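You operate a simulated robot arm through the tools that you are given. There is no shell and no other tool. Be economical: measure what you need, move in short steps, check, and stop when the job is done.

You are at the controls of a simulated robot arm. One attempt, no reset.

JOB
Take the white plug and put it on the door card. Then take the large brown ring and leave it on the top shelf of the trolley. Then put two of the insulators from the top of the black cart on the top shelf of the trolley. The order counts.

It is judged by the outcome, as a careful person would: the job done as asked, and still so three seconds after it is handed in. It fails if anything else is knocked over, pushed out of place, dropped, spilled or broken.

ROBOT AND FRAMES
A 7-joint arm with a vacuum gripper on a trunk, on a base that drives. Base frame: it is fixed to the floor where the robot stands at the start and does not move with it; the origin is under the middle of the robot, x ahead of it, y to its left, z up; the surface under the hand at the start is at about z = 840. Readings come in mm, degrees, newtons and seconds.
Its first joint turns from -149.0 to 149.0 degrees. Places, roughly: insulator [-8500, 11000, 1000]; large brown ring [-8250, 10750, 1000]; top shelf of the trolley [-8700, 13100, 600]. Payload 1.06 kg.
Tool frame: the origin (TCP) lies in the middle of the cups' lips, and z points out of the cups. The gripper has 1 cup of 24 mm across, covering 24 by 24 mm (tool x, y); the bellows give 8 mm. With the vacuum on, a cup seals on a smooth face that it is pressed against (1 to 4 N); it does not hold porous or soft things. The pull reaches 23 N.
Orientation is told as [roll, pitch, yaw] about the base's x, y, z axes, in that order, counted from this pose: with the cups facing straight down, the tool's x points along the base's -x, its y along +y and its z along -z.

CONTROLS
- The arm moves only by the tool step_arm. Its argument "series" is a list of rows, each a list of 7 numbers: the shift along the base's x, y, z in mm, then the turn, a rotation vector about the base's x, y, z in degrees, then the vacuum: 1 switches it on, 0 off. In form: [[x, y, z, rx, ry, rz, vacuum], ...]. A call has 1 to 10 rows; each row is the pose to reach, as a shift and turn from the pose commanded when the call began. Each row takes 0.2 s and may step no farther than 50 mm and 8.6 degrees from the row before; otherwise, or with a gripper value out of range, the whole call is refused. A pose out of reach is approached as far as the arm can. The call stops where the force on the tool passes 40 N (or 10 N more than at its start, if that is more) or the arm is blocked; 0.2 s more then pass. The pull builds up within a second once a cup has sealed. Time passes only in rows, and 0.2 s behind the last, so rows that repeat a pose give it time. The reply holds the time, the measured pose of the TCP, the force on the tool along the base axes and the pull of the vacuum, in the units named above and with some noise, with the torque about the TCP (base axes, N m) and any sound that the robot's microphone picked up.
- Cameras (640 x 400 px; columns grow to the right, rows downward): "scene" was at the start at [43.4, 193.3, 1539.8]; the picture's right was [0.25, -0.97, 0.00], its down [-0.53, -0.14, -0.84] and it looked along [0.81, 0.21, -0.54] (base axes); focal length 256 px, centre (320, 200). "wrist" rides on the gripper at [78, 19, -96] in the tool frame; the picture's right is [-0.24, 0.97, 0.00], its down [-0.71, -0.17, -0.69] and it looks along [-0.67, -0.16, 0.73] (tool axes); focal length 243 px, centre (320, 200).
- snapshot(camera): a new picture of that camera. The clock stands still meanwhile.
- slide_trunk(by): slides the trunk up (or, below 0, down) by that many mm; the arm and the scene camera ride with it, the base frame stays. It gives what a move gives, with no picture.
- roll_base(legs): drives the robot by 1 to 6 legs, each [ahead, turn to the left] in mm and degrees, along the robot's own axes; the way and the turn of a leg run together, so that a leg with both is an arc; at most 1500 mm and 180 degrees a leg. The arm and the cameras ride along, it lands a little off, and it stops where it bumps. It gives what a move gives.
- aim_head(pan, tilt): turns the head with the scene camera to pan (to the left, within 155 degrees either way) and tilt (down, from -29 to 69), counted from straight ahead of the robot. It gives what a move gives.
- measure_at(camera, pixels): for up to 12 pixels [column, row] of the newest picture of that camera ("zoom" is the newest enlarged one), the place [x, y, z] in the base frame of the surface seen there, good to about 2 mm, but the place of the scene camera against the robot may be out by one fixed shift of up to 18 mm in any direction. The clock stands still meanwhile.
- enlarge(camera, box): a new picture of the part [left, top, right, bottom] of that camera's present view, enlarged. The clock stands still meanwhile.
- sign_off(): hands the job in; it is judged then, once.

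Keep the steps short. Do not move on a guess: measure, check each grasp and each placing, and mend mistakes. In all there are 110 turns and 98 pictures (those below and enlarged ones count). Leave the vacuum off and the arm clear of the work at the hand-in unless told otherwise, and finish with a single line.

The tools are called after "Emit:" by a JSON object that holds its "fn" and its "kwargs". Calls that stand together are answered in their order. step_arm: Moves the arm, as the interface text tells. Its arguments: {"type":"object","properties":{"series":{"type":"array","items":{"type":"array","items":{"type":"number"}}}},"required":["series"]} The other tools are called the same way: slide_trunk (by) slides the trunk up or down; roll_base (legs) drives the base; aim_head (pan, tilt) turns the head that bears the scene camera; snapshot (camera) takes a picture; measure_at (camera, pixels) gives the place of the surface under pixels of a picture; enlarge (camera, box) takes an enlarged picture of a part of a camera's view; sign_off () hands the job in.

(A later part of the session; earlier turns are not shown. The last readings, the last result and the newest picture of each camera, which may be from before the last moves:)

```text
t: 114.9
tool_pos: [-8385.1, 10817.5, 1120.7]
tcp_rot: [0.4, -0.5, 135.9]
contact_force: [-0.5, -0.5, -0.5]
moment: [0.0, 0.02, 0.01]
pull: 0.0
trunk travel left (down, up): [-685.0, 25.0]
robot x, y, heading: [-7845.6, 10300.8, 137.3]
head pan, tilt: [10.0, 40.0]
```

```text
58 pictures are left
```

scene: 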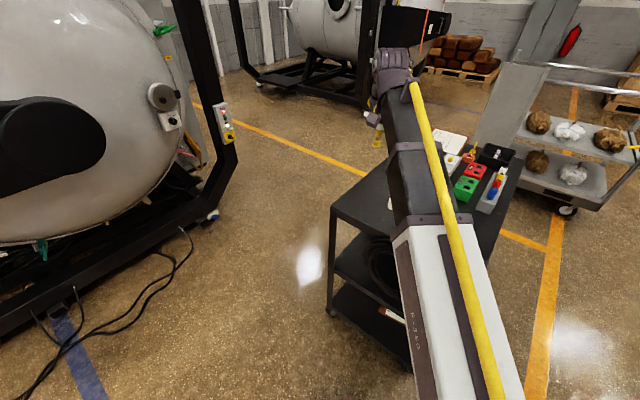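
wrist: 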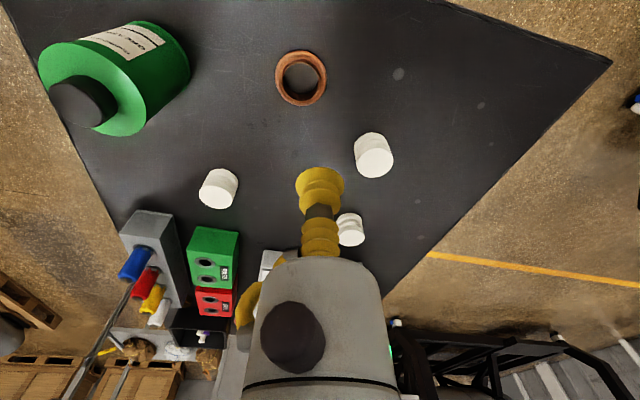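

Enlarge the ring to see where a 24 mm cup can seal.

Emit:
{"fn": "enlarge", "kwargs": {"camera": "wrist", "box": [260, 40, 340, 115]}}

Emit:
{"fn": "measure_at", "kwargs": {"camera": "wrist", "pixels": [[278, 76], [324, 76], [301, 53], [301, 101], [301, 78], [320, 62], [284, 60], [316, 95], [284, 93]]}}

```text
5.33 times, centred on (300, 78) of wrist
```

zoom: 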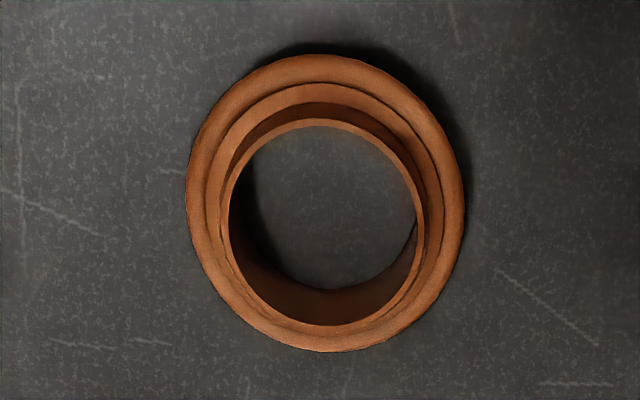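

```text
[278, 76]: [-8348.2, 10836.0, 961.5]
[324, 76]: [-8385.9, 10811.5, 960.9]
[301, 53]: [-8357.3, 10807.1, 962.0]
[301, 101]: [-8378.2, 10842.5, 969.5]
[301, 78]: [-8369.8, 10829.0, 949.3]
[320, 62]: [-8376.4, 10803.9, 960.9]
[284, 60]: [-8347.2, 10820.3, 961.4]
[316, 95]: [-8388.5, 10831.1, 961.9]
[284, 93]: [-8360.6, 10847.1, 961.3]
```

The ring is a hollow bushing: flange Ø≈48 at z≈961, hub rim z≈970, hole ≈31 mm, centre ≈(-8368,10826). Move over its centre, straighten the slight tilt, and lower to z≈985 for a look.

Emit:
{"fn": "step_arm", "kwargs": {"series": [[17, 8.5, 0, -0.4, 0.5, 0, 0], [17, 8.5, -45, -0.4, 0.5, 0, 0], [17, 8.5, -90, -0.4, 0.5, 0, 0], [17, 8.5, -125, -0.4, 0.5, 0, 0], [17, 8.5, -135, -0.4, 0.5, 0, 0], [17, 8.5, -135, -0.4, 0.5, 0, 0]]}}

Emit:
{"fn": "enlarge", "kwargs": {"camera": "wrist", "box": [240, 90, 400, 210]}}

```text
t: 116.3
tool_pos: [-8367.1, 10827.4, 988.3]
tcp_rot: [1.0, -0.6, 135.9]
contact_force: [0.3, -1.0, -0.3]
moment: [-0.01, -0.02, 0.0]
pull: 0.0
trunk travel left (down, up): [-685.0, 25.0]
robot x, y, heading: [-7844.6, 10304.8, 136.8]
head pan, tilt: [10.0, 40.0]
```

```text
3.33 times, centred on (320, 150) of wrist
```

zoom: 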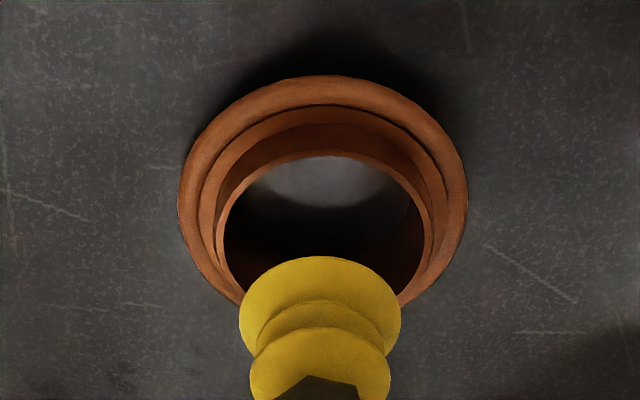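

Centred. Now a cautious test: vacuum on, lower slowly to z≈962 to see whether the cup meets a sealing face at the rim or enters the hole (cart surface is at 949).

Emit:
{"fn": "step_arm", "kwargs": {"series": [[0, 0, -8, 0.3, -1.1, 0, 1], [0, 0, -14, 0.3, -1.1, 0, 1], [0, 0, -17, 0.3, -1.1, 0, 1], [0, 0, -20, 0.3, -1.1, 0, 1], [0, 0, -23, 0.3, -1.1, 0, 1], [0, 0, -26, 0.3, -1.1, 0, 1], [0, 0, -26, 0.3, -1.1, 0, 1], [0, 0, -26, 0.3, -1.1, 0, 1]]}}

Emit:
{"fn": "enlarge", "kwargs": {"camera": "wrist", "box": [240, 90, 400, 210]}}

```text
t: 118.1
tool_pos: [-8367.4, 10826.7, 963.2]
tcp_rot: [0.0, 0.0, 135.8]
contact_force: [-0.8, 1.9, 15.3]
moment: [-0.03, 0.02, 0.04]
pull: 23.3
trunk travel left (down, up): [-685.0, 25.0]
robot x, y, heading: [-7844.8, 10298.7, 137.1]
head pan, tilt: [10.0, 40.0]
```

```text
3.33 times, centred on (320, 150) of wrist
```

zoom: 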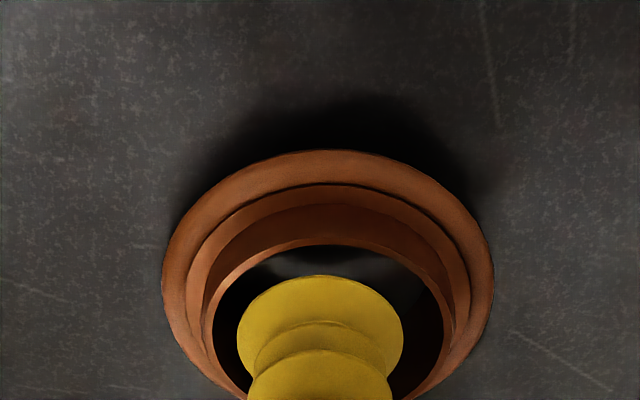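

It sealed (pull 23) at z≈963, above the cart surface. Lift gently and check that the ring comes along.

Emit:
{"fn": "step_arm", "kwargs": {"series": [[0, 0, 4, 0, 0, 0, 1], [0, 0, 8, 0, 0, 0, 1], [0, 0, 15, 0, 0, 0, 1], [0, 0, 30, 0, 0, 0, 1], [0, 0, 50, 0, 0, 0, 1]]}}

Emit:
{"fn": "snapshot", "kwargs": {"camera": "wrist"}}

```text
t: 119.3
tool_pos: [-8366.8, 10827.3, 1012.2]
tcp_rot: [0.1, 0.0, 135.8]
contact_force: [-0.2, -0.3, 0.1]
moment: [-0.01, 0.01, -0.01]
pull: 23.1
trunk travel left (down, up): [-685.0, 25.0]
robot x, y, heading: [-7844.7, 10301.2, 137.0]
head pan, tilt: [10.0, 40.0]
```

```text
54 pictures are left
```

wrist: 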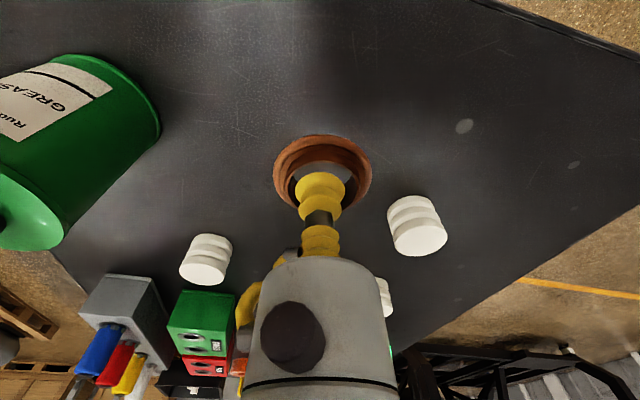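

The ring is held. Raise it to ~1160, then drive around the cart's east side to a point facing the trolley.

Emit:
{"fn": "step_arm", "kwargs": {"series": [[0, 0, 45, 0, 0, 0, 1], [0, 0, 90, 0, 0, 0, 1], [0, 0, 140, 0, 0, 0, 1]]}}

Emit:
{"fn": "roll_base", "kwargs": {"legs": [[0, -48], [0, -47], [600, 0], [0, 56.5], [1200, 0]]}}

Emit:
{"fn": "aim_head", "kwargs": {"pan": 35, "tilt": 25}}

Emit:
{"fn": "snapshot", "kwargs": {"camera": "scene"}}

```text
t: 120.1
tool_pos: [-8367.9, 10828.1, 1153.4]
tcp_rot: [-0.2, 0.0, 135.8]
contact_force: [-0.2, 0.6, 0.1]
moment: [0.02, 0.02, 0.0]
pull: 22.1
trunk travel left (down, up): [-685.0, 25.0]
robot x, y, heading: [-7848.2, 10305.0, 136.9]
head pan, tilt: [10.0, 40.0]
```

```text
t: 136.0
tool_pos: [-7654.4, 12637.8, 1153.6]
tcp_rot: [0.0, 0.0, 97.1]
contact_force: [-0.1, 0.8, -1.2]
moment: [-0.01, 0.0, -0.02]
pull: 22.8
trunk travel left (down, up): [-685.0, 25.0]
robot x, y, heading: [-7574.6, 11900.7, 98.2]
head pan, tilt: [10.0, 40.0]
```

```text
t: 136.9
tool_pos: [-7653.6, 12637.8, 1153.4]
tcp_rot: [-0.1, -0.1, 97.0]
contact_force: [0.6, -0.2, -0.1]
moment: [-0.01, -0.01, 0.02]
pull: 22.7
trunk travel left (down, up): [-685.0, 25.0]
robot x, y, heading: [-7576.3, 11899.6, 98.3]
head pan, tilt: [35.0, 25.0]
```

```text
53 pictures are left
```

scene: 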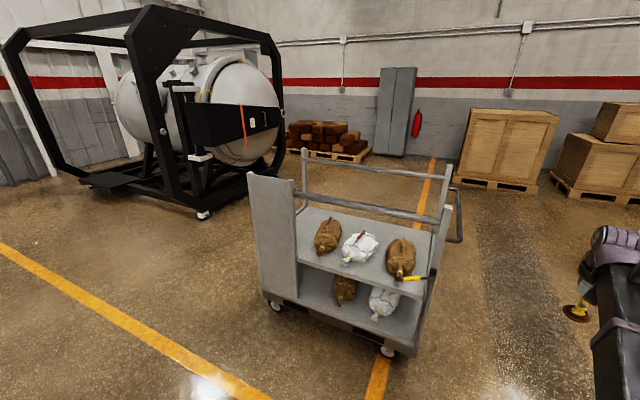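

The trolley shelf appears open in front, with bars probably at the back. Enlarge and measure.

Emit:
{"fn": "enlarge", "kwargs": {"camera": "scene", "box": [230, 140, 490, 360]}}

Emit:
{"fn": "measure_at", "kwargs": {"camera": "scene", "pixels": [[302, 222], [310, 250], [300, 262], [345, 275], [395, 290], [360, 220], [430, 240], [370, 207], [370, 172], [440, 205], [375, 232], [422, 280]]}}

```text
1.82 times, centred on (360, 250) of scene
```

zoom: 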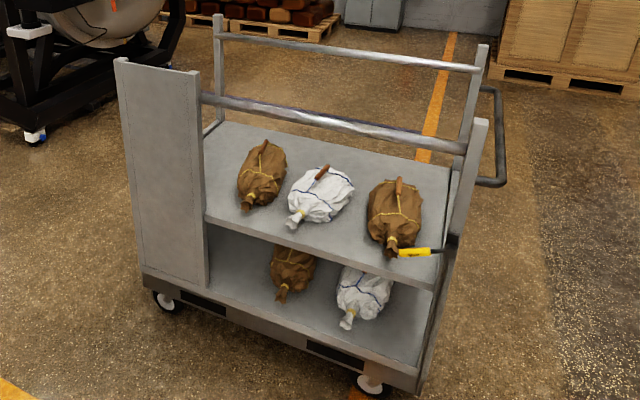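

```text
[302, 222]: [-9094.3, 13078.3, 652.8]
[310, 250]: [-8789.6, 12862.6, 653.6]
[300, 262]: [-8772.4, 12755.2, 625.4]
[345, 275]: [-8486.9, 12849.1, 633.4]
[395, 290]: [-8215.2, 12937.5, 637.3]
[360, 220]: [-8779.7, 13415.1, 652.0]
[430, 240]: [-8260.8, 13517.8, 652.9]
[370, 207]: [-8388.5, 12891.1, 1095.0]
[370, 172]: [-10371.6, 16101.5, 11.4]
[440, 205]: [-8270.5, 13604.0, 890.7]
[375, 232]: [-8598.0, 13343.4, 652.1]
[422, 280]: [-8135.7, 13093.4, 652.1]
```

A front bar runs along the shelf's front at z≈1083 and another at the back; shelf z≈640. I need to know my arm's height profile to see whether it can pass under the front bar with the trunk lowered.

Emit:
{"fn": "aim_head", "kwargs": {"pan": 0, "tilt": 40}}

Emit:
{"fn": "snapshot", "kwargs": {"camera": "scene"}}

```text
t: 137.9
tool_pos: [-7653.5, 12637.6, 1154.1]
tcp_rot: [0.0, 0.1, 97.0]
contact_force: [0.3, 0.7, -0.4]
moment: [0.01, 0.02, -0.04]
pull: 23.1
trunk travel left (down, up): [-685.0, 25.0]
robot x, y, heading: [-7577.0, 11897.8, 98.7]
head pan, tilt: [0.0, 40.0]
```

```text
51 pictures are left
```

scene: 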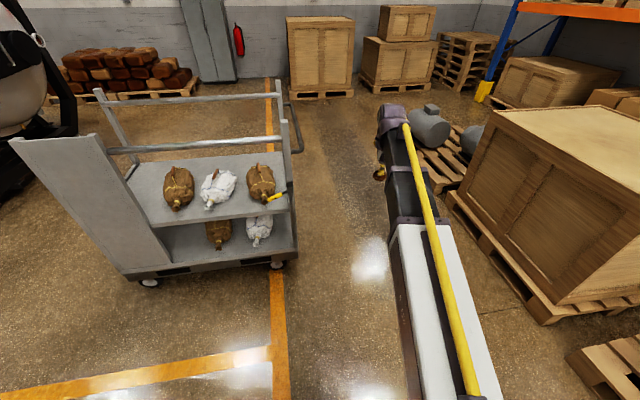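

Emit:
{"fn": "measure_at", "kwargs": {"camera": "scene", "pixels": [[390, 115], [396, 130], [402, 180], [404, 216], [412, 240], [430, 300], [450, 370], [378, 175], [293, 150], [288, 150], [290, 90], [250, 141]]}}

Emit:
{"fn": "enlarge", "kwargs": {"camera": "scene", "box": [90, 70, 330, 290]}}

```text
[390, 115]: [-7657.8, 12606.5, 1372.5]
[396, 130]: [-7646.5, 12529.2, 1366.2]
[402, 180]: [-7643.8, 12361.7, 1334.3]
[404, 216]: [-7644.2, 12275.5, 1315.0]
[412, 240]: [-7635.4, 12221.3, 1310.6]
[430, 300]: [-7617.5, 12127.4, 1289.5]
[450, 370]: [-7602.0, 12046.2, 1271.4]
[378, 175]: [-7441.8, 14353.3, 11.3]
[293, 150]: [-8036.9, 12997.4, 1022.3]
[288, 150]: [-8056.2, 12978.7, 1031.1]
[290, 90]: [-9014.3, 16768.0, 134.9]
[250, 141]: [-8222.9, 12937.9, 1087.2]
```

```text
1.82 times, centred on (210, 180) of scene
```

zoom: 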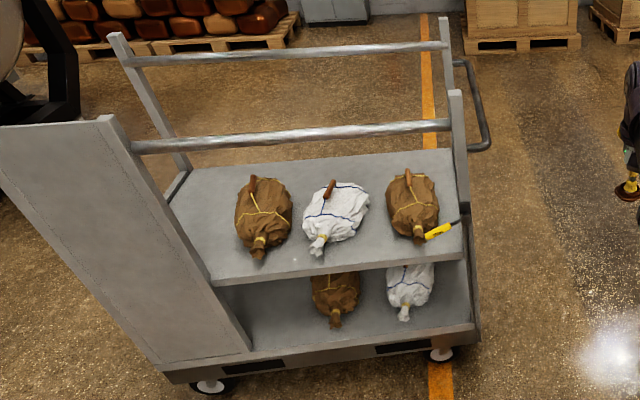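

The arm is almost straight with its top ≈210 mm above the TCP, so with the trunk ~390 mm lower it passes well under the front bar (bar bottom ~1065). Free shelf spots: front strip between the bag necks, e.g. zoom (365,246). Measure them.

Emit:
{"fn": "measure_at", "kwargs": {"camera": "zoom", "pixels": [[365, 245], [345, 245], [385, 235], [365, 262], [365, 225], [415, 236], [322, 248], [288, 250], [215, 250], [262, 252], [330, 188], [250, 185]]}}

```text
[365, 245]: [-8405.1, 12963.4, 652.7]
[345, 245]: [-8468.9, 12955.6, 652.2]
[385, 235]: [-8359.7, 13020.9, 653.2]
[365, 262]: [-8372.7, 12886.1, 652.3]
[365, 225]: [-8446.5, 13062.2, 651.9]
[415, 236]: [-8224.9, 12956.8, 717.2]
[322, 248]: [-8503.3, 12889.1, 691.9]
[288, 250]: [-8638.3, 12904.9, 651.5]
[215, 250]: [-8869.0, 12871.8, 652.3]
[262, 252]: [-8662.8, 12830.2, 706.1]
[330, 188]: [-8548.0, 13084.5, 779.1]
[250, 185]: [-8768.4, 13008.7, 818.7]
```

Plan: lower the trunk by 385 (TCP≈768), turn to heading 129° and drive ≈560 mm so the hand slides under the front bar at about (-8350..-8390,12930), well left of the right-hand post. First lower and turn.

Emit:
{"fn": "slide_trunk", "kwargs": {"by": -385}}

Emit:
{"fn": "roll_base", "kwargs": {"legs": [[0, 30.4], [300, 0]]}}

Emit:
{"fn": "aim_head", "kwargs": {"pan": 0, "tilt": 30}}

Emit:
{"fn": "snapshot", "kwargs": {"camera": "scene"}}

```text
t: 141.6
tool_pos: [-7653.3, 12638.3, 768.5]
tcp_rot: [0.0, 0.0, 97.1]
contact_force: [0.1, 0.9, 0.1]
moment: [0.02, -0.02, 0.04]
pull: 23.6
trunk travel left (down, up): [-300.0, 410.0]
robot x, y, heading: [-7578.2, 11899.7, 98.5]
head pan, tilt: [0.0, 40.0]
```

```text
t: 145.2
tool_pos: [-8200.8, 12728.6, 768.2]
tcp_rot: [0.0, 0.0, 127.6]
contact_force: [0.0, -0.6, 0.4]
moment: [0.0, 0.0, 0.02]
pull: 22.9
trunk travel left (down, up): [-300.0, 410.0]
robot x, y, heading: [-7759.7, 12131.1, 128.6]
head pan, tilt: [0.0, 40.0]
```

```text
t: 145.9
tool_pos: [-8200.1, 12728.6, 768.9]
tcp_rot: [0.1, 0.0, 127.5]
contact_force: [0.4, -0.2, 0.5]
moment: [-0.04, -0.02, 0.01]
pull: 23.0
trunk travel left (down, up): [-300.0, 410.0]
robot x, y, heading: [-7760.9, 12135.5, 128.6]
head pan, tilt: [0.0, 30.0]
```

```text
49 pictures are left
```

scene: 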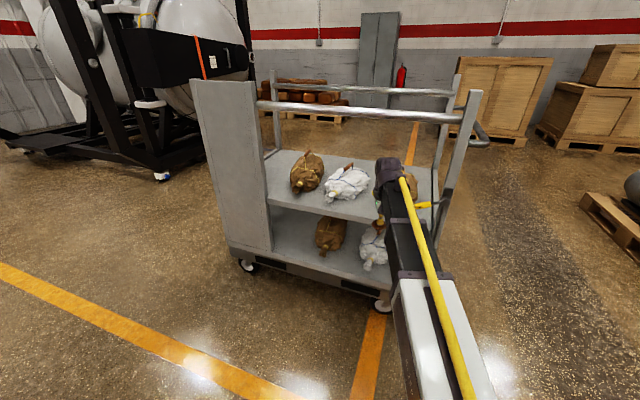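

The hand is below the bar level and heading between the bags. Wrist view to check what lies ahead.

Emit:
{"fn": "snapshot", "kwargs": {"camera": "wrist"}}

Emit:
{"fn": "measure_at", "kwargs": {"camera": "scene", "pixels": [[385, 160], [390, 170], [370, 117], [370, 122], [445, 190], [420, 215]]}}

```text
48 pictures are left
```

wrist: 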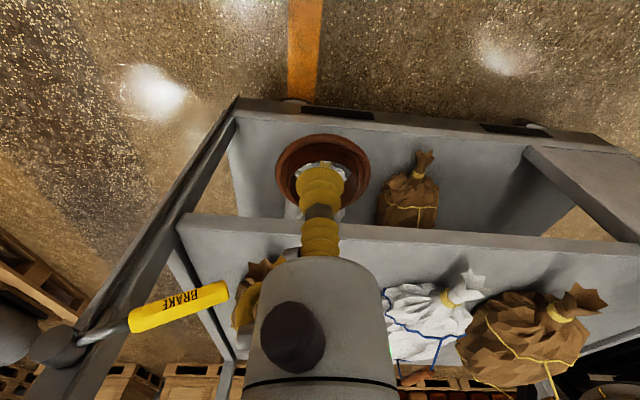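

```text
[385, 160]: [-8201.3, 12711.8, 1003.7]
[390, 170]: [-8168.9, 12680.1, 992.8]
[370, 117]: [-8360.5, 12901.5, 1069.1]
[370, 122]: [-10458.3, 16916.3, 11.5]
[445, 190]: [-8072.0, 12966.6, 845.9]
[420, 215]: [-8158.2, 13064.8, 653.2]
```

A yellow BRAKE lever sticks out on the right. Measure it, the right bag neck and the free area.

Emit:
{"fn": "measure_at", "kwargs": {"camera": "wrist", "pixels": [[225, 290], [135, 320], [265, 268], [245, 260], [440, 238], [330, 240], [360, 258], [372, 290], [465, 285], [245, 310], [310, 170], [300, 230]]}}

```text
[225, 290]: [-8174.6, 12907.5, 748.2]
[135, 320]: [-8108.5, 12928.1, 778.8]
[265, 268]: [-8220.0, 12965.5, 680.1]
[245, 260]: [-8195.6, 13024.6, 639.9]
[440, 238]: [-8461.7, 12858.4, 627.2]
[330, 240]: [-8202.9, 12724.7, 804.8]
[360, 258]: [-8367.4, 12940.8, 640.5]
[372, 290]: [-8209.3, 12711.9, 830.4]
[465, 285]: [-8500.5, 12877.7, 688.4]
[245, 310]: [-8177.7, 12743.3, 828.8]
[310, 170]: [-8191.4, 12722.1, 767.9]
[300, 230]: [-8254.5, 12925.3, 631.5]
```

Brake lever tip (-8175,12907) will be ~150 mm off the path. Lower 25 mm more for bar clearance and drive 250 mm in.

Emit:
{"fn": "slide_trunk", "kwargs": {"by": -25}}

Emit:
{"fn": "roll_base", "kwargs": {"legs": [[260, 0]]}}

Emit:
{"fn": "snapshot", "kwargs": {"camera": "wrist"}}

Emit:
{"fn": "snapshot", "kwargs": {"camera": "scene"}}

```text
t: 146.6
tool_pos: [-8200.2, 12729.0, 742.7]
tcp_rot: [0.0, 0.0, 127.4]
contact_force: [0.6, 0.2, -0.2]
moment: [-0.03, -0.05, -0.01]
pull: 22.9
trunk travel left (down, up): [-275.0, 435.0]
robot x, y, heading: [-7762.0, 12129.8, 128.8]
head pan, tilt: [0.0, 30.0]
```

```text
t: 148.5
tool_pos: [-8366.0, 12933.8, 742.4]
tcp_rot: [0.0, 0.0, 127.5]
contact_force: [-0.3, -0.2, 0.1]
moment: [-0.03, 0.01, -0.02]
pull: 22.9
trunk travel left (down, up): [-275.0, 435.0]
robot x, y, heading: [-7923.3, 12337.4, 128.4]
head pan, tilt: [0.0, 30.0]
```

```text
47 pictures are left
```

wrist: 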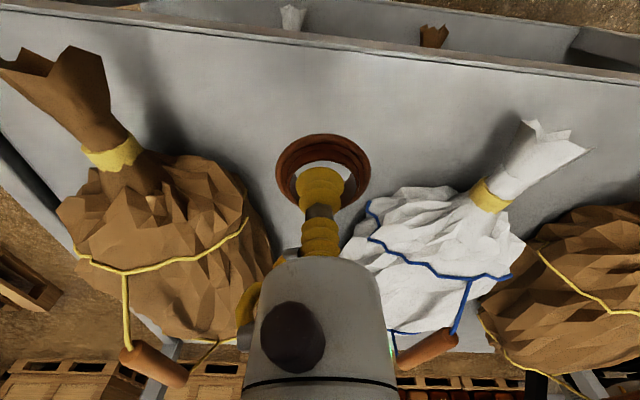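

```text
46 pictures are left
```

scene: 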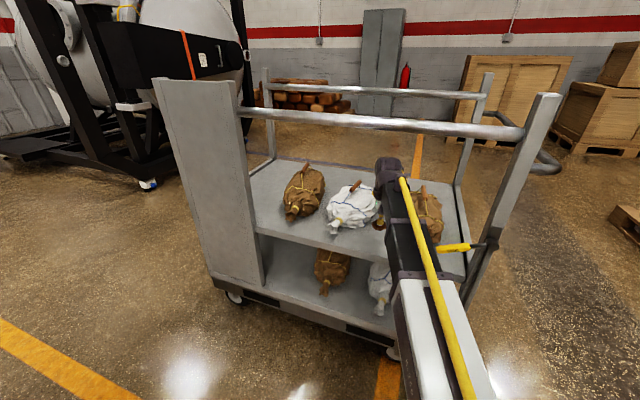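

Hand is between the two bags, over the free strip. Measure the shelf limits and closest bag points.

Emit:
{"fn": "measure_at", "kwargs": {"camera": "wrist", "pixels": [[262, 215], [272, 245], [200, 160], [345, 240], [368, 215], [350, 110], [250, 110], [320, 75], [430, 80], [420, 150], [420, 120], [200, 100]]}}

```text
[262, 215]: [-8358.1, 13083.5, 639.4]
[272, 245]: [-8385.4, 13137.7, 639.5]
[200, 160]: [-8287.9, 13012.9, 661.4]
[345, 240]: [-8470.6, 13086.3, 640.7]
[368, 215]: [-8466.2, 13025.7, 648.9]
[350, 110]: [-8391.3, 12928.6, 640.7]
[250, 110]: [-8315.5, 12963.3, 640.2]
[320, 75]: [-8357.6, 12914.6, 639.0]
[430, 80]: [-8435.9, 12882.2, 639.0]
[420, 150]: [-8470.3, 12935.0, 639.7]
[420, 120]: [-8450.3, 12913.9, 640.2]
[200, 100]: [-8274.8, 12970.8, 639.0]
```

Free strip is x −8470…−8315, y 12900…13000, z 640. Place ring at about (-8395,12972), leaving the front corners for insulators. Shift, and lower.

Emit:
{"fn": "step_arm", "kwargs": {"series": [[-29, 38, 0, 0, 0, 0, 1], [-29, 38, -30, 0, 0, 0, 1], [-29, 38, -55, 0, 0, 0, 1], [-29, 38, -72, 0, 0, 0, 1], [-29, 38, -80, 0, 0, 0, 1], [-29, 38, -80, 0, 0, 0, 1]]}}

Emit:
{"fn": "snapshot", "kwargs": {"camera": "wrist"}}

```text
t: 149.9
tool_pos: [-8395.2, 12971.6, 663.4]
tcp_rot: [0.0, -0.1, 127.4]
contact_force: [0.1, -1.1, -0.2]
moment: [-0.01, -0.01, -0.01]
pull: 23.1
trunk travel left (down, up): [-275.0, 435.0]
robot x, y, heading: [-7924.3, 12338.6, 128.9]
head pan, tilt: [0.0, 30.0]
```

```text
45 pictures are left
```

wrist: 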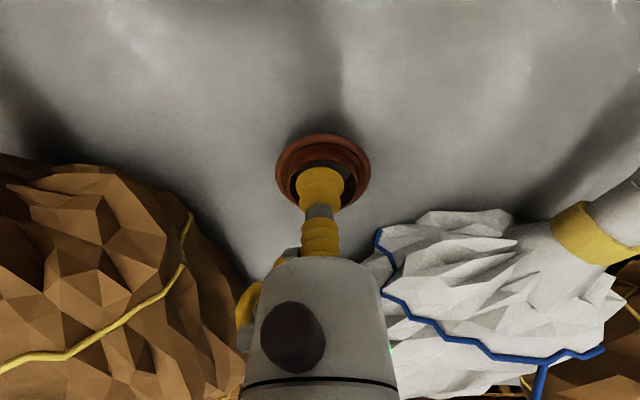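

Clear of both bags, ring just above the shelf. Lower slowly until contact.

Emit:
{"fn": "step_arm", "kwargs": {"series": [[0, 0, -3, 0, 0, 0, 1], [0, 0, -5, 0, 0, 0, 1], [0, 0, -7, 0, 0, 0, 1], [0, 0, -7, 0, 0, 0, 1]]}}

```text
t: 150.9
tool_pos: [-8395.6, 12973.0, 657.7]
tcp_rot: [-0.1, -0.1, 127.5]
contact_force: [-1.4, -0.7, 14.7]
moment: [-0.02, 0.03, -0.03]
pull: 22.8
trunk travel left (down, up): [-275.0, 435.0]
robot x, y, heading: [-7922.6, 12340.7, 128.7]
head pan, tilt: [0.0, 30.0]
```

Contact (14.7 N). Release and rise straight up.

Emit:
{"fn": "step_arm", "kwargs": {"series": [[0, 0, 2, 0, 0, 0, 0], [0, 0, 2, 0, 0, 0, 0], [0, 0, 2, 0, 0, 0, 0], [0, 0, 2, 0, 0, 0, 0], [0, 0, 5, 0, 0, 0, 0], [0, 0, 12, 0, 0, 0, 0], [0, 0, 40, 0, 0, 0, 0], [0, 0, 80, 0, 0, 0, 0]]}}

Emit:
{"fn": "snapshot", "kwargs": {"camera": "wrist"}}

```text
t: 152.7
tool_pos: [-8395.7, 12973.5, 734.9]
tcp_rot: [0.0, 0.1, 127.6]
contact_force: [0.4, -0.5, 0.1]
moment: [0.01, -0.01, 0.02]
pull: 0.1
trunk travel left (down, up): [-275.0, 435.0]
robot x, y, heading: [-7923.0, 12337.0, 128.8]
head pan, tilt: [0.0, 30.0]
```

```text
44 pictures are left
```

wrist: 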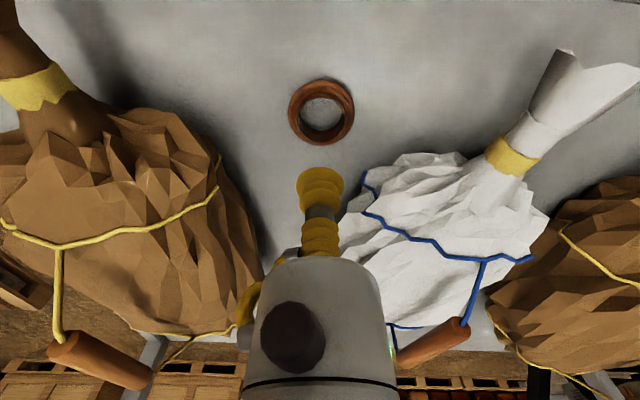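

The ring rests on the shelf. Back straight out from under the bar.

Emit:
{"fn": "roll_base", "kwargs": {"legs": [[-560, 0]]}}

Emit:
{"fn": "slide_trunk", "kwargs": {"by": 410}}

Emit:
{"fn": "snapshot", "kwargs": {"camera": "scene"}}

```text
t: 155.9
tool_pos: [-8049.1, 12540.9, 736.6]
tcp_rot: [0.0, 0.0, 127.5]
contact_force: [-0.5, -0.8, -1.2]
moment: [0.01, 0.02, 0.01]
pull: 0.0
trunk travel left (down, up): [-275.0, 435.0]
robot x, y, heading: [-7584.5, 11904.1, 128.7]
head pan, tilt: [0.0, 30.0]
```

```text
refused: 410 is not a number from -400 to 400
```

```text
43 pictures are left
```

scene: 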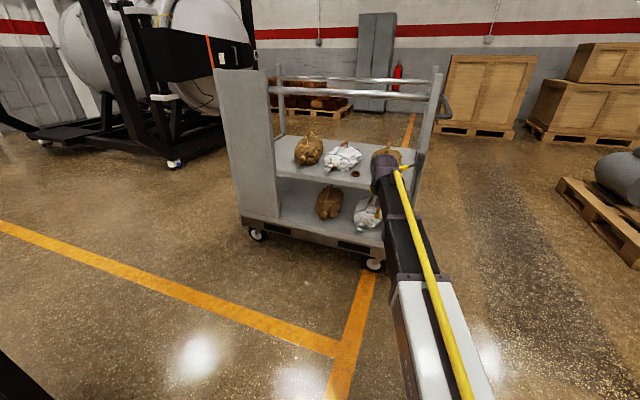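

Clear. Raise the trunk 400, then go to the station east of the cart (-7620,11130), facing it.

Emit:
{"fn": "slide_trunk", "kwargs": {"by": 400}}

Emit:
{"fn": "roll_base", "kwargs": {"legs": [[0, -41.4], [-775, 0], [0, 49], [0, 49.7]]}}

Emit:
{"fn": "aim_head", "kwargs": {"pan": 10, "tilt": 40}}

Emit:
{"fn": "snapshot", "kwargs": {"camera": "scene"}}

Emit:
{"fn": "snapshot", "kwargs": {"camera": "wrist"}}

```text
t: 159.7
tool_pos: [-8048.9, 12539.8, 1134.7]
tcp_rot: [0.0, 0.0, 127.4]
contact_force: [0.4, 0.3, -1.0]
moment: [0.0, 0.01, -0.02]
pull: 0.0
trunk travel left (down, up): [-675.0, 35.0]
robot x, y, heading: [-7584.4, 11905.4, 128.4]
head pan, tilt: [0.0, 30.0]
```

```text
t: 170.3
tool_pos: [-8421.9, 11100.0, 1135.6]
tcp_rot: [0.0, -0.1, -176.3]
contact_force: [0.6, 0.0, -0.1]
moment: [0.03, -0.03, 0.01]
pull: 0.0
trunk travel left (down, up): [-675.0, 35.0]
robot x, y, heading: [-7637.5, 11141.4, -175.1]
head pan, tilt: [0.0, 30.0]
```

```text
t: 171.0
tool_pos: [-8420.8, 11101.2, 1135.0]
tcp_rot: [0.0, 0.0, -176.4]
contact_force: [-0.5, -0.4, -0.3]
moment: [-0.03, -0.01, 0.01]
pull: 0.2
trunk travel left (down, up): [-675.0, 35.0]
robot x, y, heading: [-7631.9, 11142.1, -175.0]
head pan, tilt: [10.0, 40.0]
```

```text
42 pictures are left
```

scene: 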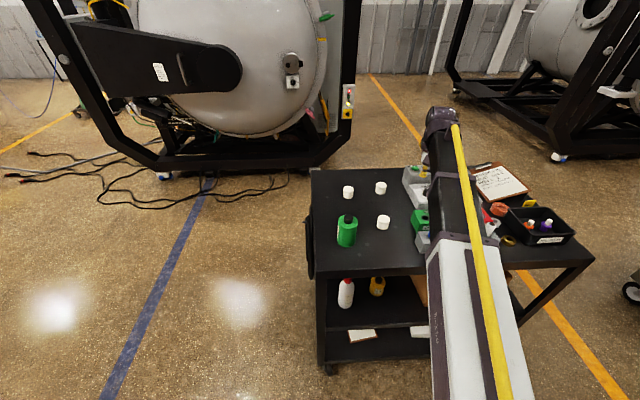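

```text
41 pictures are left
```

wrist: 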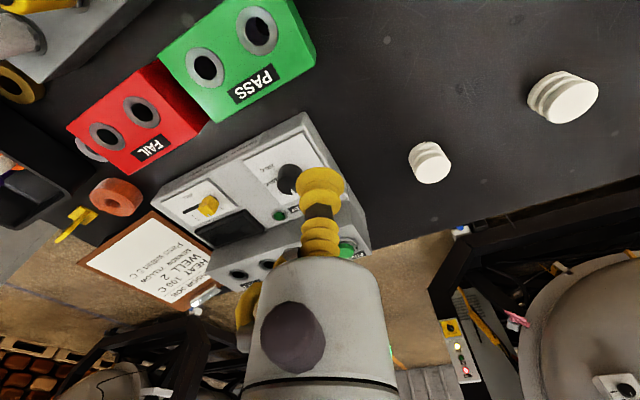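

Insulator B is at wrist (428,162). Move toward it at z≈1050 and measure.

Emit:
{"fn": "step_arm", "kwargs": {"series": [[-20, -40, 0, 0, 0, 0, 0], [-45, -80, 0, 0, 0, 0, 0], [-70, -115, -15, 0, 0, 0, 0], [-90, -128, -50, 0, 0, 0, 0], [-90, -128, -85, 0, 0, 0, 0]]}}

Emit:
{"fn": "snapshot", "kwargs": {"camera": "wrist"}}

```text
t: 172.2
tool_pos: [-8512.4, 10975.0, 1050.8]
tcp_rot: [0.0, 0.1, -176.3]
contact_force: [-0.1, 0.8, 1.0]
moment: [-0.03, -0.04, -0.01]
pull: 0.1
trunk travel left (down, up): [-675.0, 35.0]
robot x, y, heading: [-7633.9, 11136.5, -175.0]
head pan, tilt: [10.0, 40.0]
```

```text
40 pictures are left
```

wrist: 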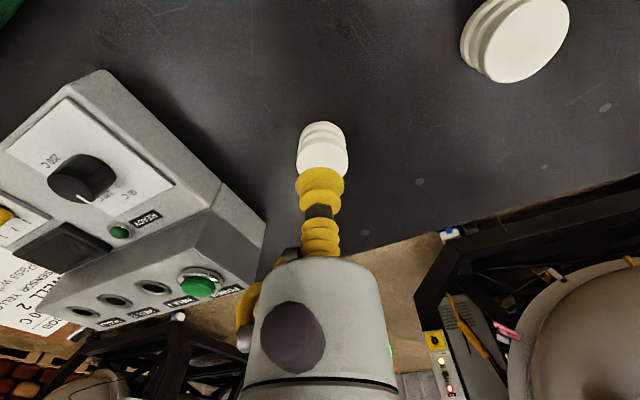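

Emit:
{"fn": "enlarge", "kwargs": {"camera": "wrist", "box": [280, 110, 370, 190]}}

Emit:
{"fn": "measure_at", "kwargs": {"camera": "wrist", "pixels": [[322, 155], [305, 155], [342, 158], [322, 145], [335, 165], [260, 225], [220, 190], [210, 200], [515, 45], [250, 130]]}}

```text
5.00 times, centred on (325, 150) of wrist
```

zoom: 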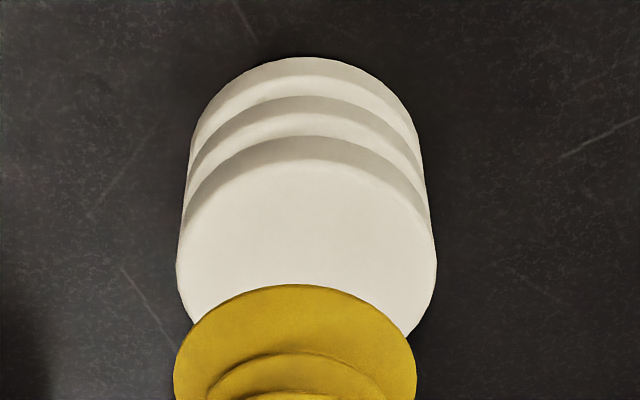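

```text
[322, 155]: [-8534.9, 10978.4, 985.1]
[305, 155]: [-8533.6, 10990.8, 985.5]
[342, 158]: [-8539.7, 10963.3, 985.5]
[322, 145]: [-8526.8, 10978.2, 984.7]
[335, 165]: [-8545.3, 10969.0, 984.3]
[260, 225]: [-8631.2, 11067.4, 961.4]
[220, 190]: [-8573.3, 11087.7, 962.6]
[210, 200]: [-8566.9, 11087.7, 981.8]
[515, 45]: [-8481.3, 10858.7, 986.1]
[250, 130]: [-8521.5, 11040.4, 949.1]
```

Top face centre ≈ (-8544,10977), z 985, Ø≈39. Go above it, vacuum on, and lower to contact.

Emit:
{"fn": "step_arm", "kwargs": {"series": [[-32, 2, 0, 0, 0, 0, 0], [-32, 2, -35, 0, 0, 0, 0], [-32, 2, -54, 0, 0, 0, 1], [-32, 2, -62, 0, 0, 0, 1], [-32, 2, -66, 0, 0, 0, 1], [-32, 2, -68, 0, 0, 0, 1], [-32, 2, -68, 0, 0, 0, 1], [-32, 2, -68, 0, 0, 0, 1]]}}

Emit:
{"fn": "enlarge", "kwargs": {"camera": "wrist", "box": [260, 100, 380, 200]}}

```text
t: 174.0
tool_pos: [-8544.4, 10975.6, 983.8]
tcp_rot: [0.0, 0.0, -176.2]
contact_force: [-6.5, 1.3, 16.4]
moment: [0.02, -0.02, -0.03]
pull: 23.5
trunk travel left (down, up): [-675.0, 35.0]
robot x, y, heading: [-7634.1, 11139.2, -175.0]
head pan, tilt: [10.0, 40.0]
```

```text
4.00 times, centred on (320, 150) of wrist
```

zoom: 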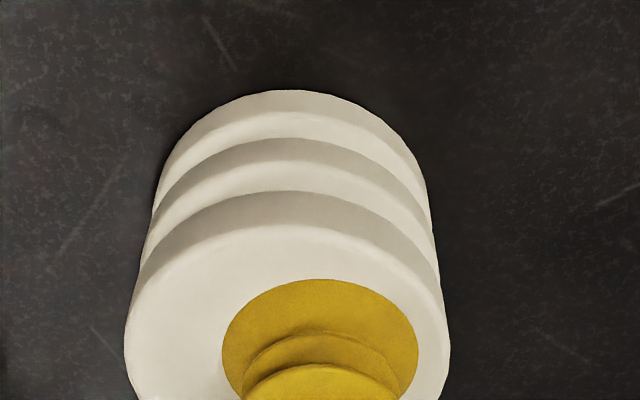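

Sealed. Lift to z≈1130 and move back toward the travelling position.

Emit:
{"fn": "step_arm", "kwargs": {"series": [[0, 0, 5, 0, 0, 0, 1], [0, 0, 30, 0, 0, 0, 1], [0, 0, 75, 0, 0, 0, 1], [0, 0, 120, 0, 0, 0, 1], [10, 5, 150, 0, 0, 0, 1], [45, 40, 150, 0, 0, 0, 1], [80, 75, 150, 0, 0, 0, 1], [115, 110, 150, 0, 0, 0, 1], [123, 124, 150, 0, 0, 0, 1]]}}

Emit:
{"fn": "snapshot", "kwargs": {"camera": "wrist"}}

```text
t: 176.0
tool_pos: [-8421.0, 11099.4, 1131.9]
tcp_rot: [0.0, 0.0, -176.2]
contact_force: [0.3, -0.3, -1.1]
moment: [-0.01, 0.02, 0.0]
pull: 22.9
trunk travel left (down, up): [-675.0, 35.0]
robot x, y, heading: [-7632.2, 11140.6, -175.1]
head pan, tilt: [10.0, 40.0]
```

```text
37 pictures are left
```

wrist: 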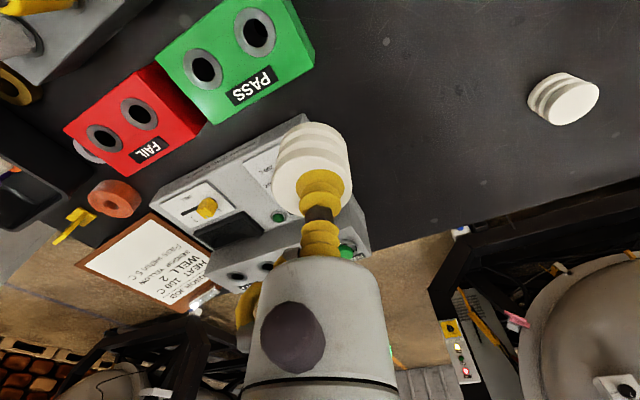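

Insulator held. Drive back to the trolley approach point and lower the trunk.

Emit:
{"fn": "roll_base", "kwargs": {"legs": [[0, -49], [0, -49.7], [767, 0], [0, 42.4]]}}

Emit:
{"fn": "slide_trunk", "kwargs": {"by": -390}}

Emit:
{"fn": "snapshot", "kwargs": {"camera": "wrist"}}

```text
t: 186.5
tool_pos: [-8095.1, 12514.7, 1132.7]
tcp_rot: [0.0, 0.0, 129.7]
contact_force: [0.3, -0.2, -0.4]
moment: [0.02, 0.0, -0.01]
pull: 22.4
trunk travel left (down, up): [-675.0, 35.0]
robot x, y, heading: [-7599.8, 11905.2, 131.0]
head pan, tilt: [10.0, 40.0]
```

```text
t: 190.3
tool_pos: [-8094.5, 12515.8, 741.9]
tcp_rot: [0.1, 0.0, 129.7]
contact_force: [0.5, -0.4, -0.4]
moment: [-0.01, -0.03, -0.01]
pull: 23.1
trunk travel left (down, up): [-285.0, 425.0]
robot x, y, heading: [-7598.4, 11902.2, 131.0]
head pan, tilt: [10.0, 40.0]
```

```text
36 pictures are left
```

wrist: 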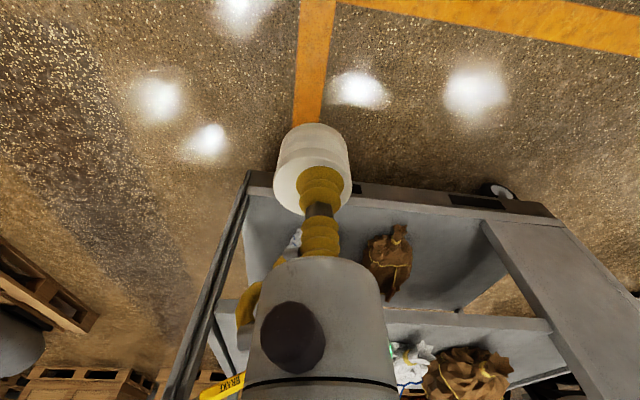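

Tip would land too far left; turn 3° right and drive in 470 mm under the bar.

Emit:
{"fn": "roll_base", "kwargs": {"legs": [[0, -3.2], [470, 0]]}}

Emit:
{"fn": "snapshot", "kwargs": {"camera": "wrist"}}

```text
t: 193.5
tool_pos: [-8352.5, 12917.8, 741.6]
tcp_rot: [0.0, 0.0, 126.6]
contact_force: [1.1, 0.9, -1.1]
moment: [0.0, 0.0, -0.01]
pull: 23.1
trunk travel left (down, up): [-285.0, 425.0]
robot x, y, heading: [-7889.9, 12277.6, 128.0]
head pan, tilt: [10.0, 40.0]
```

```text
35 pictures are left
```

wrist: 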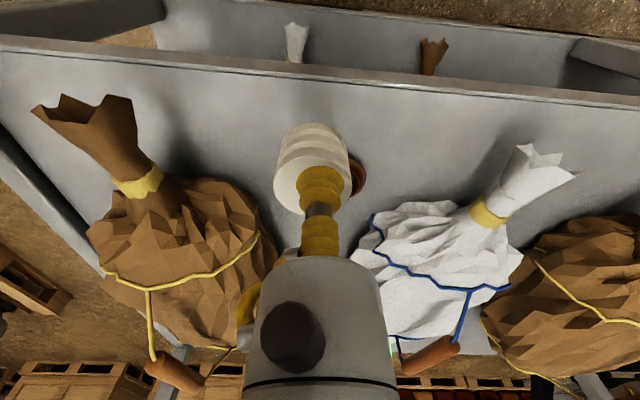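

Ring visible to the right. Put this one at (-8328,12950): shift and lower to just above the shelf (contact expected at TCP≈676).

Emit:
{"fn": "step_arm", "kwargs": {"series": [[24, 32, 0, 0, 0, 0, 1], [24, 32, -30, 0, 0, 0, 1], [24, 32, -52, 0, 0, 0, 1], [24, 32, -59, 0, 0, 0, 1], [24, 32, -59, 0, 0, 0, 1]]}}

Emit:
{"fn": "snapshot", "kwargs": {"camera": "wrist"}}

```text
t: 194.7
tool_pos: [-8327.8, 12949.4, 682.3]
tcp_rot: [0.1, 0.0, 126.6]
contact_force: [-0.9, -0.8, -0.5]
moment: [0.03, 0.0, 0.0]
pull: 23.1
trunk travel left (down, up): [-285.0, 425.0]
robot x, y, heading: [-7894.2, 12274.5, 127.7]
head pan, tilt: [10.0, 40.0]
```

```text
34 pictures are left
```

wrist: 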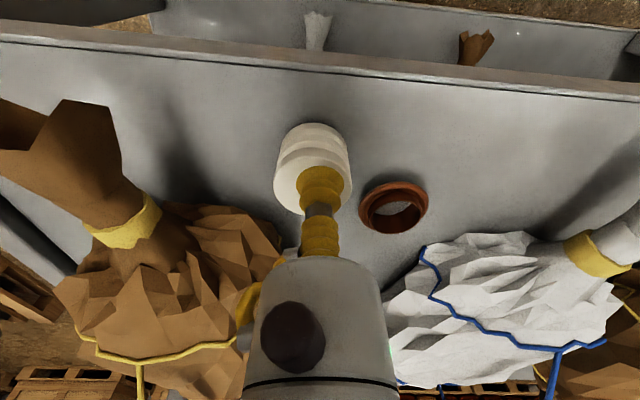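

Lower gently to contact.

Emit:
{"fn": "step_arm", "kwargs": {"series": [[0, 0, -3, 0, 0, 0, 1], [0, 0, -5, 0, 0, 0, 1], [0, 0, -7, 0, 0, 0, 1], [0, 0, -7, 0, 0, 0, 1]]}}

```text
t: 195.7
tool_pos: [-8327.3, 12949.8, 676.8]
tcp_rot: [0.0, 0.0, 126.8]
contact_force: [0.7, 0.6, 6.4]
moment: [0.0, -0.02, -0.04]
pull: 23.2
trunk travel left (down, up): [-285.0, 425.0]
robot x, y, heading: [-7892.8, 12270.7, 127.7]
head pan, tilt: [10.0, 40.0]
```

Contact. Release and rise.

Emit:
{"fn": "step_arm", "kwargs": {"series": [[0, 0, 0, 0, 0, 0, 0], [0, 0, 0, 0, 0, 0, 0], [0, 0, 1, 0, 0, 0, 0], [0, 0, 3, 0, 0, 0, 0], [0, 0, 8, 0, 0, 0, 0], [0, 0, 30, 0, 0, 0, 0], [0, 0, 66, 0, 0, 0, 0], [-30, -25, 66, 0, 0, 0, 0]]}}

Emit:
{"fn": "snapshot", "kwargs": {"camera": "wrist"}}

```text
t: 197.5
tool_pos: [-8356.7, 12924.3, 743.5]
tcp_rot: [0.1, 0.0, 126.6]
contact_force: [-0.5, -0.1, 0.5]
moment: [-0.02, -0.01, 0.01]
pull: 0.1
trunk travel left (down, up): [-285.0, 425.0]
robot x, y, heading: [-7889.9, 12275.7, 127.8]
head pan, tilt: [10.0, 40.0]
```

```text
33 pictures are left
```

wrist: 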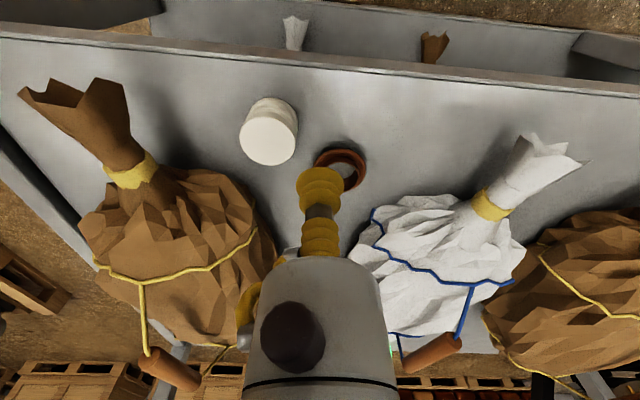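

First insulator stands on the shelf. Back out, raise the trunk, return to the cart station for insulator C.

Emit:
{"fn": "roll_base", "kwargs": {"legs": [[-480, 0]]}}

Emit:
{"fn": "slide_trunk", "kwargs": {"by": 390}}

Emit:
{"fn": "roll_base", "kwargs": {"legs": [[0, -40.8], [-757, 0], [0, 49], [0, 49]]}}

Emit:
{"fn": "snapshot", "kwargs": {"camera": "wrist"}}

```text
t: 200.4
tool_pos: [-8061.5, 12552.4, 743.2]
tcp_rot: [0.0, 0.0, 125.9]
contact_force: [0.0, 0.1, -0.1]
moment: [0.0, 0.01, 0.0]
pull: 0.1
trunk travel left (down, up): [-285.0, 425.0]
robot x, y, heading: [-7601.1, 11897.6, 127.2]
head pan, tilt: [10.0, 40.0]
```

```text
t: 204.1
tool_pos: [-8061.3, 12552.0, 1131.3]
tcp_rot: [-0.1, 0.1, 126.0]
contact_force: [-0.3, 0.4, -0.5]
moment: [0.0, 0.0, -0.06]
pull: 0.1
trunk travel left (down, up): [-675.0, 35.0]
robot x, y, heading: [-7603.4, 11897.6, 127.4]
head pan, tilt: [10.0, 40.0]
```

```text
t: 214.4
tool_pos: [-8439.8, 11136.5, 1132.1]
tcp_rot: [0.1, 0.0, -177.8]
contact_force: [0.5, 0.2, 0.6]
moment: [-0.02, 0.01, 0.01]
pull: 0.1
trunk travel left (down, up): [-675.0, 35.0]
robot x, y, heading: [-7639.7, 11153.5, -176.6]
head pan, tilt: [10.0, 40.0]
```

```text
32 pictures are left
```

wrist: 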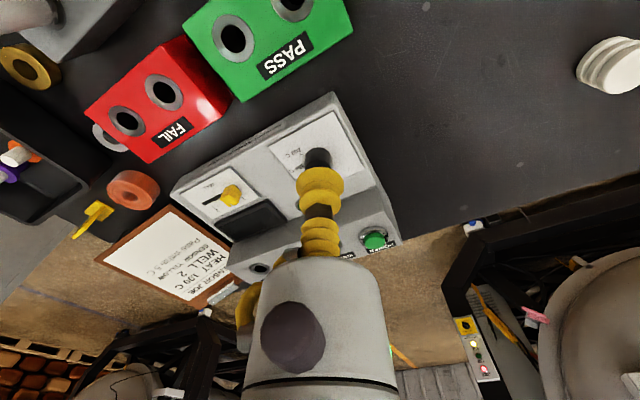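

For C the forearm would pass close to the green bottle, so A at (-8329,10992) is safer. Move there, to z≈1060.

Emit:
{"fn": "step_arm", "kwargs": {"series": [[10, -40, 0, 0, 0, 0, 0], [30, -80, -5, 0, 0, 0, 0], [60, -115, -25, 0, 0, 0, 0], [90, -135, -50, 0, 0, 0, 0], [112, -139, -72, 0, 0, 0, 0], [112, -139, -72, 0, 0, 0, 0]]}}

Emit:
{"fn": "snapshot", "kwargs": {"camera": "wrist"}}

```text
refused: row 3 steps farther than a row can; nothing moved
```

```text
31 pictures are left
```

wrist: 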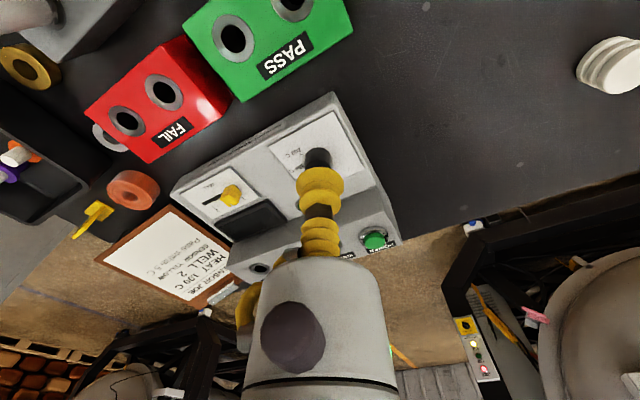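

A step was too long; use smaller rows.

Emit:
{"fn": "step_arm", "kwargs": {"series": [[8, -40, 0, 0, 0, 0, 0], [25, -78, -3, 0, 0, 0, 0], [50, -108, -20, 0, 0, 0, 0], [75, -128, -45, 0, 0, 0, 0], [100, -138, -68, 0, 0, 0, 0], [112, -139, -72, 0, 0, 0, 0]]}}

Emit:
{"fn": "snapshot", "kwargs": {"camera": "wrist"}}

```text
t: 215.8
tool_pos: [-8326.4, 10997.1, 1060.3]
tcp_rot: [0.0, 0.0, -177.9]
contact_force: [0.3, 0.4, -0.2]
moment: [-0.01, 0.03, 0.0]
pull: 0.1
trunk travel left (down, up): [-675.0, 35.0]
robot x, y, heading: [-7638.2, 11151.8, -176.8]
head pan, tilt: [10.0, 40.0]
```

```text
30 pictures are left
```

wrist: 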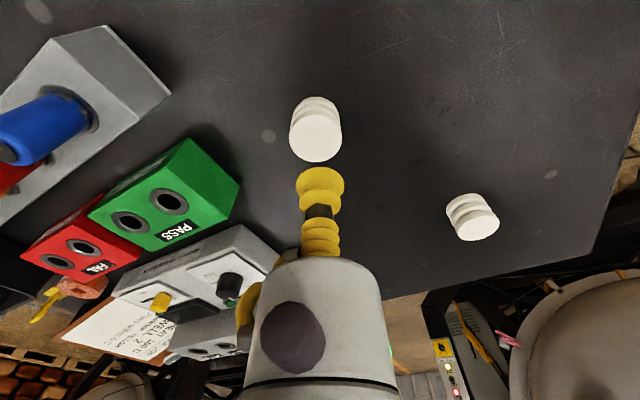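

Emit:
{"fn": "measure_at", "kwargs": {"camera": "wrist", "pixels": [[316, 136], [300, 138], [332, 136], [316, 122], [316, 150], [295, 140], [338, 136], [316, 115], [316, 158]]}}

Emit:
{"fn": "enlarge", "kwargs": {"camera": "wrist", "box": [270, 85, 370, 175]}}

```text
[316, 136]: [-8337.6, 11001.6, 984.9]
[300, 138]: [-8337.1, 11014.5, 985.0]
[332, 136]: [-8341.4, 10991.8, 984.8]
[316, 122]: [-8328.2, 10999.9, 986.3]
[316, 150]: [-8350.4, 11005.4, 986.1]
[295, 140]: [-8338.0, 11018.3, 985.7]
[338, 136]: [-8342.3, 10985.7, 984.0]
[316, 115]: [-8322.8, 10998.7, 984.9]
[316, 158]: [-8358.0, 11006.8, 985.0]
```

```text
4.44 times, centred on (320, 130) of wrist
```

zoom: 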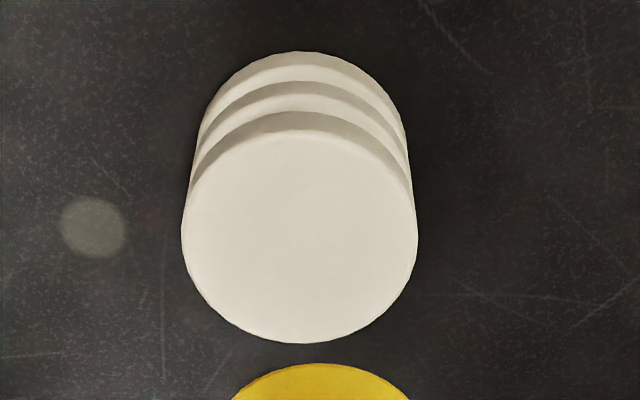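

Top centre ≈ (-8340,11002), z 985. Move above, vacuum on, lower.

Emit:
{"fn": "step_arm", "kwargs": {"series": [[-13.6, 5, 0, 0, 0, 0, 0], [-13.6, 5, -35, 0, 0, 0, 0], [-13.6, 5, -60, 0, 0, 0, 1], [-13.6, 5, -70, 0, 0, 0, 1], [-13.6, 5, -75, 0, 0, 0, 1], [-13.6, 5, -77, 0, 0, 0, 1], [-13.6, 5, -77, 0, 0, 0, 1], [-13.6, 5, -77, 0, 0, 0, 1]]}}

Emit:
{"fn": "snapshot", "kwargs": {"camera": "wrist"}}

```text
t: 217.6
tool_pos: [-8340.4, 11002.1, 983.9]
tcp_rot: [0.0, -0.2, -178.0]
contact_force: [-2.8, -4.4, 13.6]
moment: [0.01, 0.01, 0.01]
pull: 22.7
trunk travel left (down, up): [-675.0, 35.0]
robot x, y, heading: [-7642.2, 11150.9, -176.6]
head pan, tilt: [10.0, 40.0]
```

```text
28 pictures are left
```

wrist: 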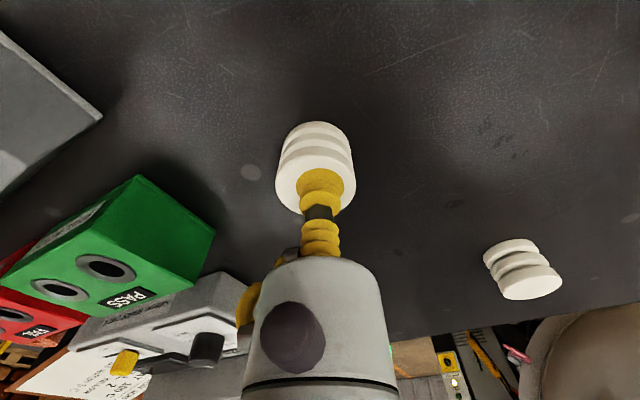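

Sealed. Lift and return to the travelling position.

Emit:
{"fn": "step_arm", "kwargs": {"series": [[0, 0, 5, 0, 0, 0, 1], [0, 0, 35, 0, 0, 0, 1], [0, 0, 75, 0, 0, 0, 1], [-25, 15, 105, 0, 0, 0, 1], [-50, 30, 135, 0, 0, 0, 1], [-75, 60, 148, 0, 0, 0, 1], [-90, 100, 148, 0, 0, 0, 1], [-97, 130, 148, 0, 0, 0, 1]]}}

Emit:
{"fn": "snapshot", "kwargs": {"camera": "wrist"}}

```text
t: 219.4
tool_pos: [-8438.8, 11134.0, 1132.1]
tcp_rot: [0.0, 0.0, -177.9]
contact_force: [-0.3, -0.6, -1.2]
moment: [0.01, 0.02, 0.01]
pull: 23.2
trunk travel left (down, up): [-675.0, 35.0]
robot x, y, heading: [-7641.4, 11156.4, -176.6]
head pan, tilt: [10.0, 40.0]
```

```text
27 pictures are left
```

wrist: 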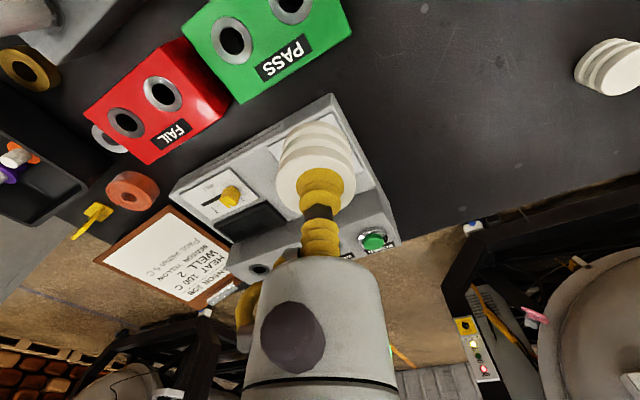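

Held. Drive back to the trolley approach point, lower the trunk.

Emit:
{"fn": "roll_base", "kwargs": {"legs": [[0, -48], [0, -48.5], [750, 0], [0, 43.5]]}}

Emit:
{"fn": "slide_trunk", "kwargs": {"by": -390}}

Emit:
{"fn": "snapshot", "kwargs": {"camera": "wrist"}}

```text
t: 229.7
tool_pos: [-8097.2, 12515.3, 1131.5]
tcp_rot: [-0.1, -0.1, 128.7]
contact_force: [0.5, 0.0, -2.6]
moment: [0.0, 0.0, -0.04]
pull: 22.9
trunk travel left (down, up): [-675.0, 35.0]
robot x, y, heading: [-7603.3, 11892.8, 129.4]
head pan, tilt: [10.0, 40.0]
```

```text
t: 233.5
tool_pos: [-8098.2, 12515.2, 741.4]
tcp_rot: [0.1, 0.0, 128.7]
contact_force: [-0.1, 0.1, -1.2]
moment: [-0.01, 0.03, -0.02]
pull: 22.8
trunk travel left (down, up): [-285.0, 425.0]
robot x, y, heading: [-7602.9, 11891.0, 130.0]
head pan, tilt: [10.0, 40.0]
```

```text
26 pictures are left
```

wrist: 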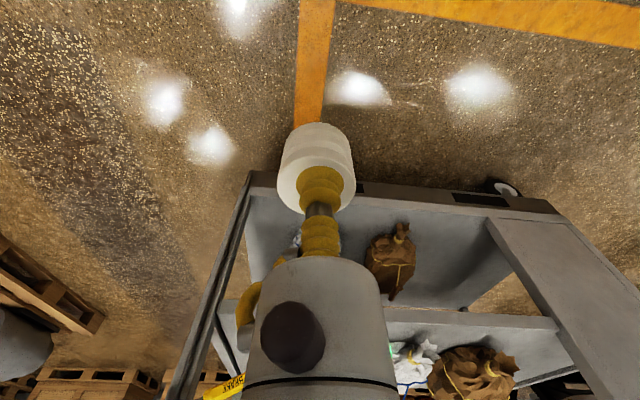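

Same approach picture as before. Drive 490 mm in, tip to ≈(-8412,12891).

Emit:
{"fn": "roll_base", "kwargs": {"legs": [[490, 0]]}}

Emit:
{"fn": "snapshot", "kwargs": {"camera": "wrist"}}

```text
t: 236.4
tool_pos: [-8398.2, 12898.6, 742.2]
tcp_rot: [0.0, 0.1, 128.0]
contact_force: [0.1, -0.8, -0.5]
moment: [0.01, 0.0, 0.01]
pull: 23.1
trunk travel left (down, up): [-285.0, 425.0]
robot x, y, heading: [-7912.8, 12262.4, 129.3]
head pan, tilt: [10.0, 40.0]
```

```text
25 pictures are left
```

wrist: 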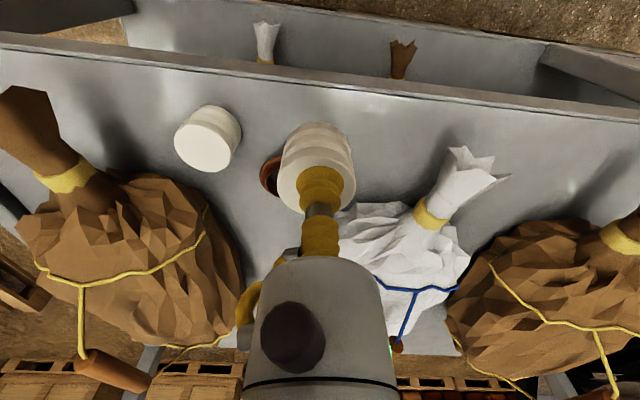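

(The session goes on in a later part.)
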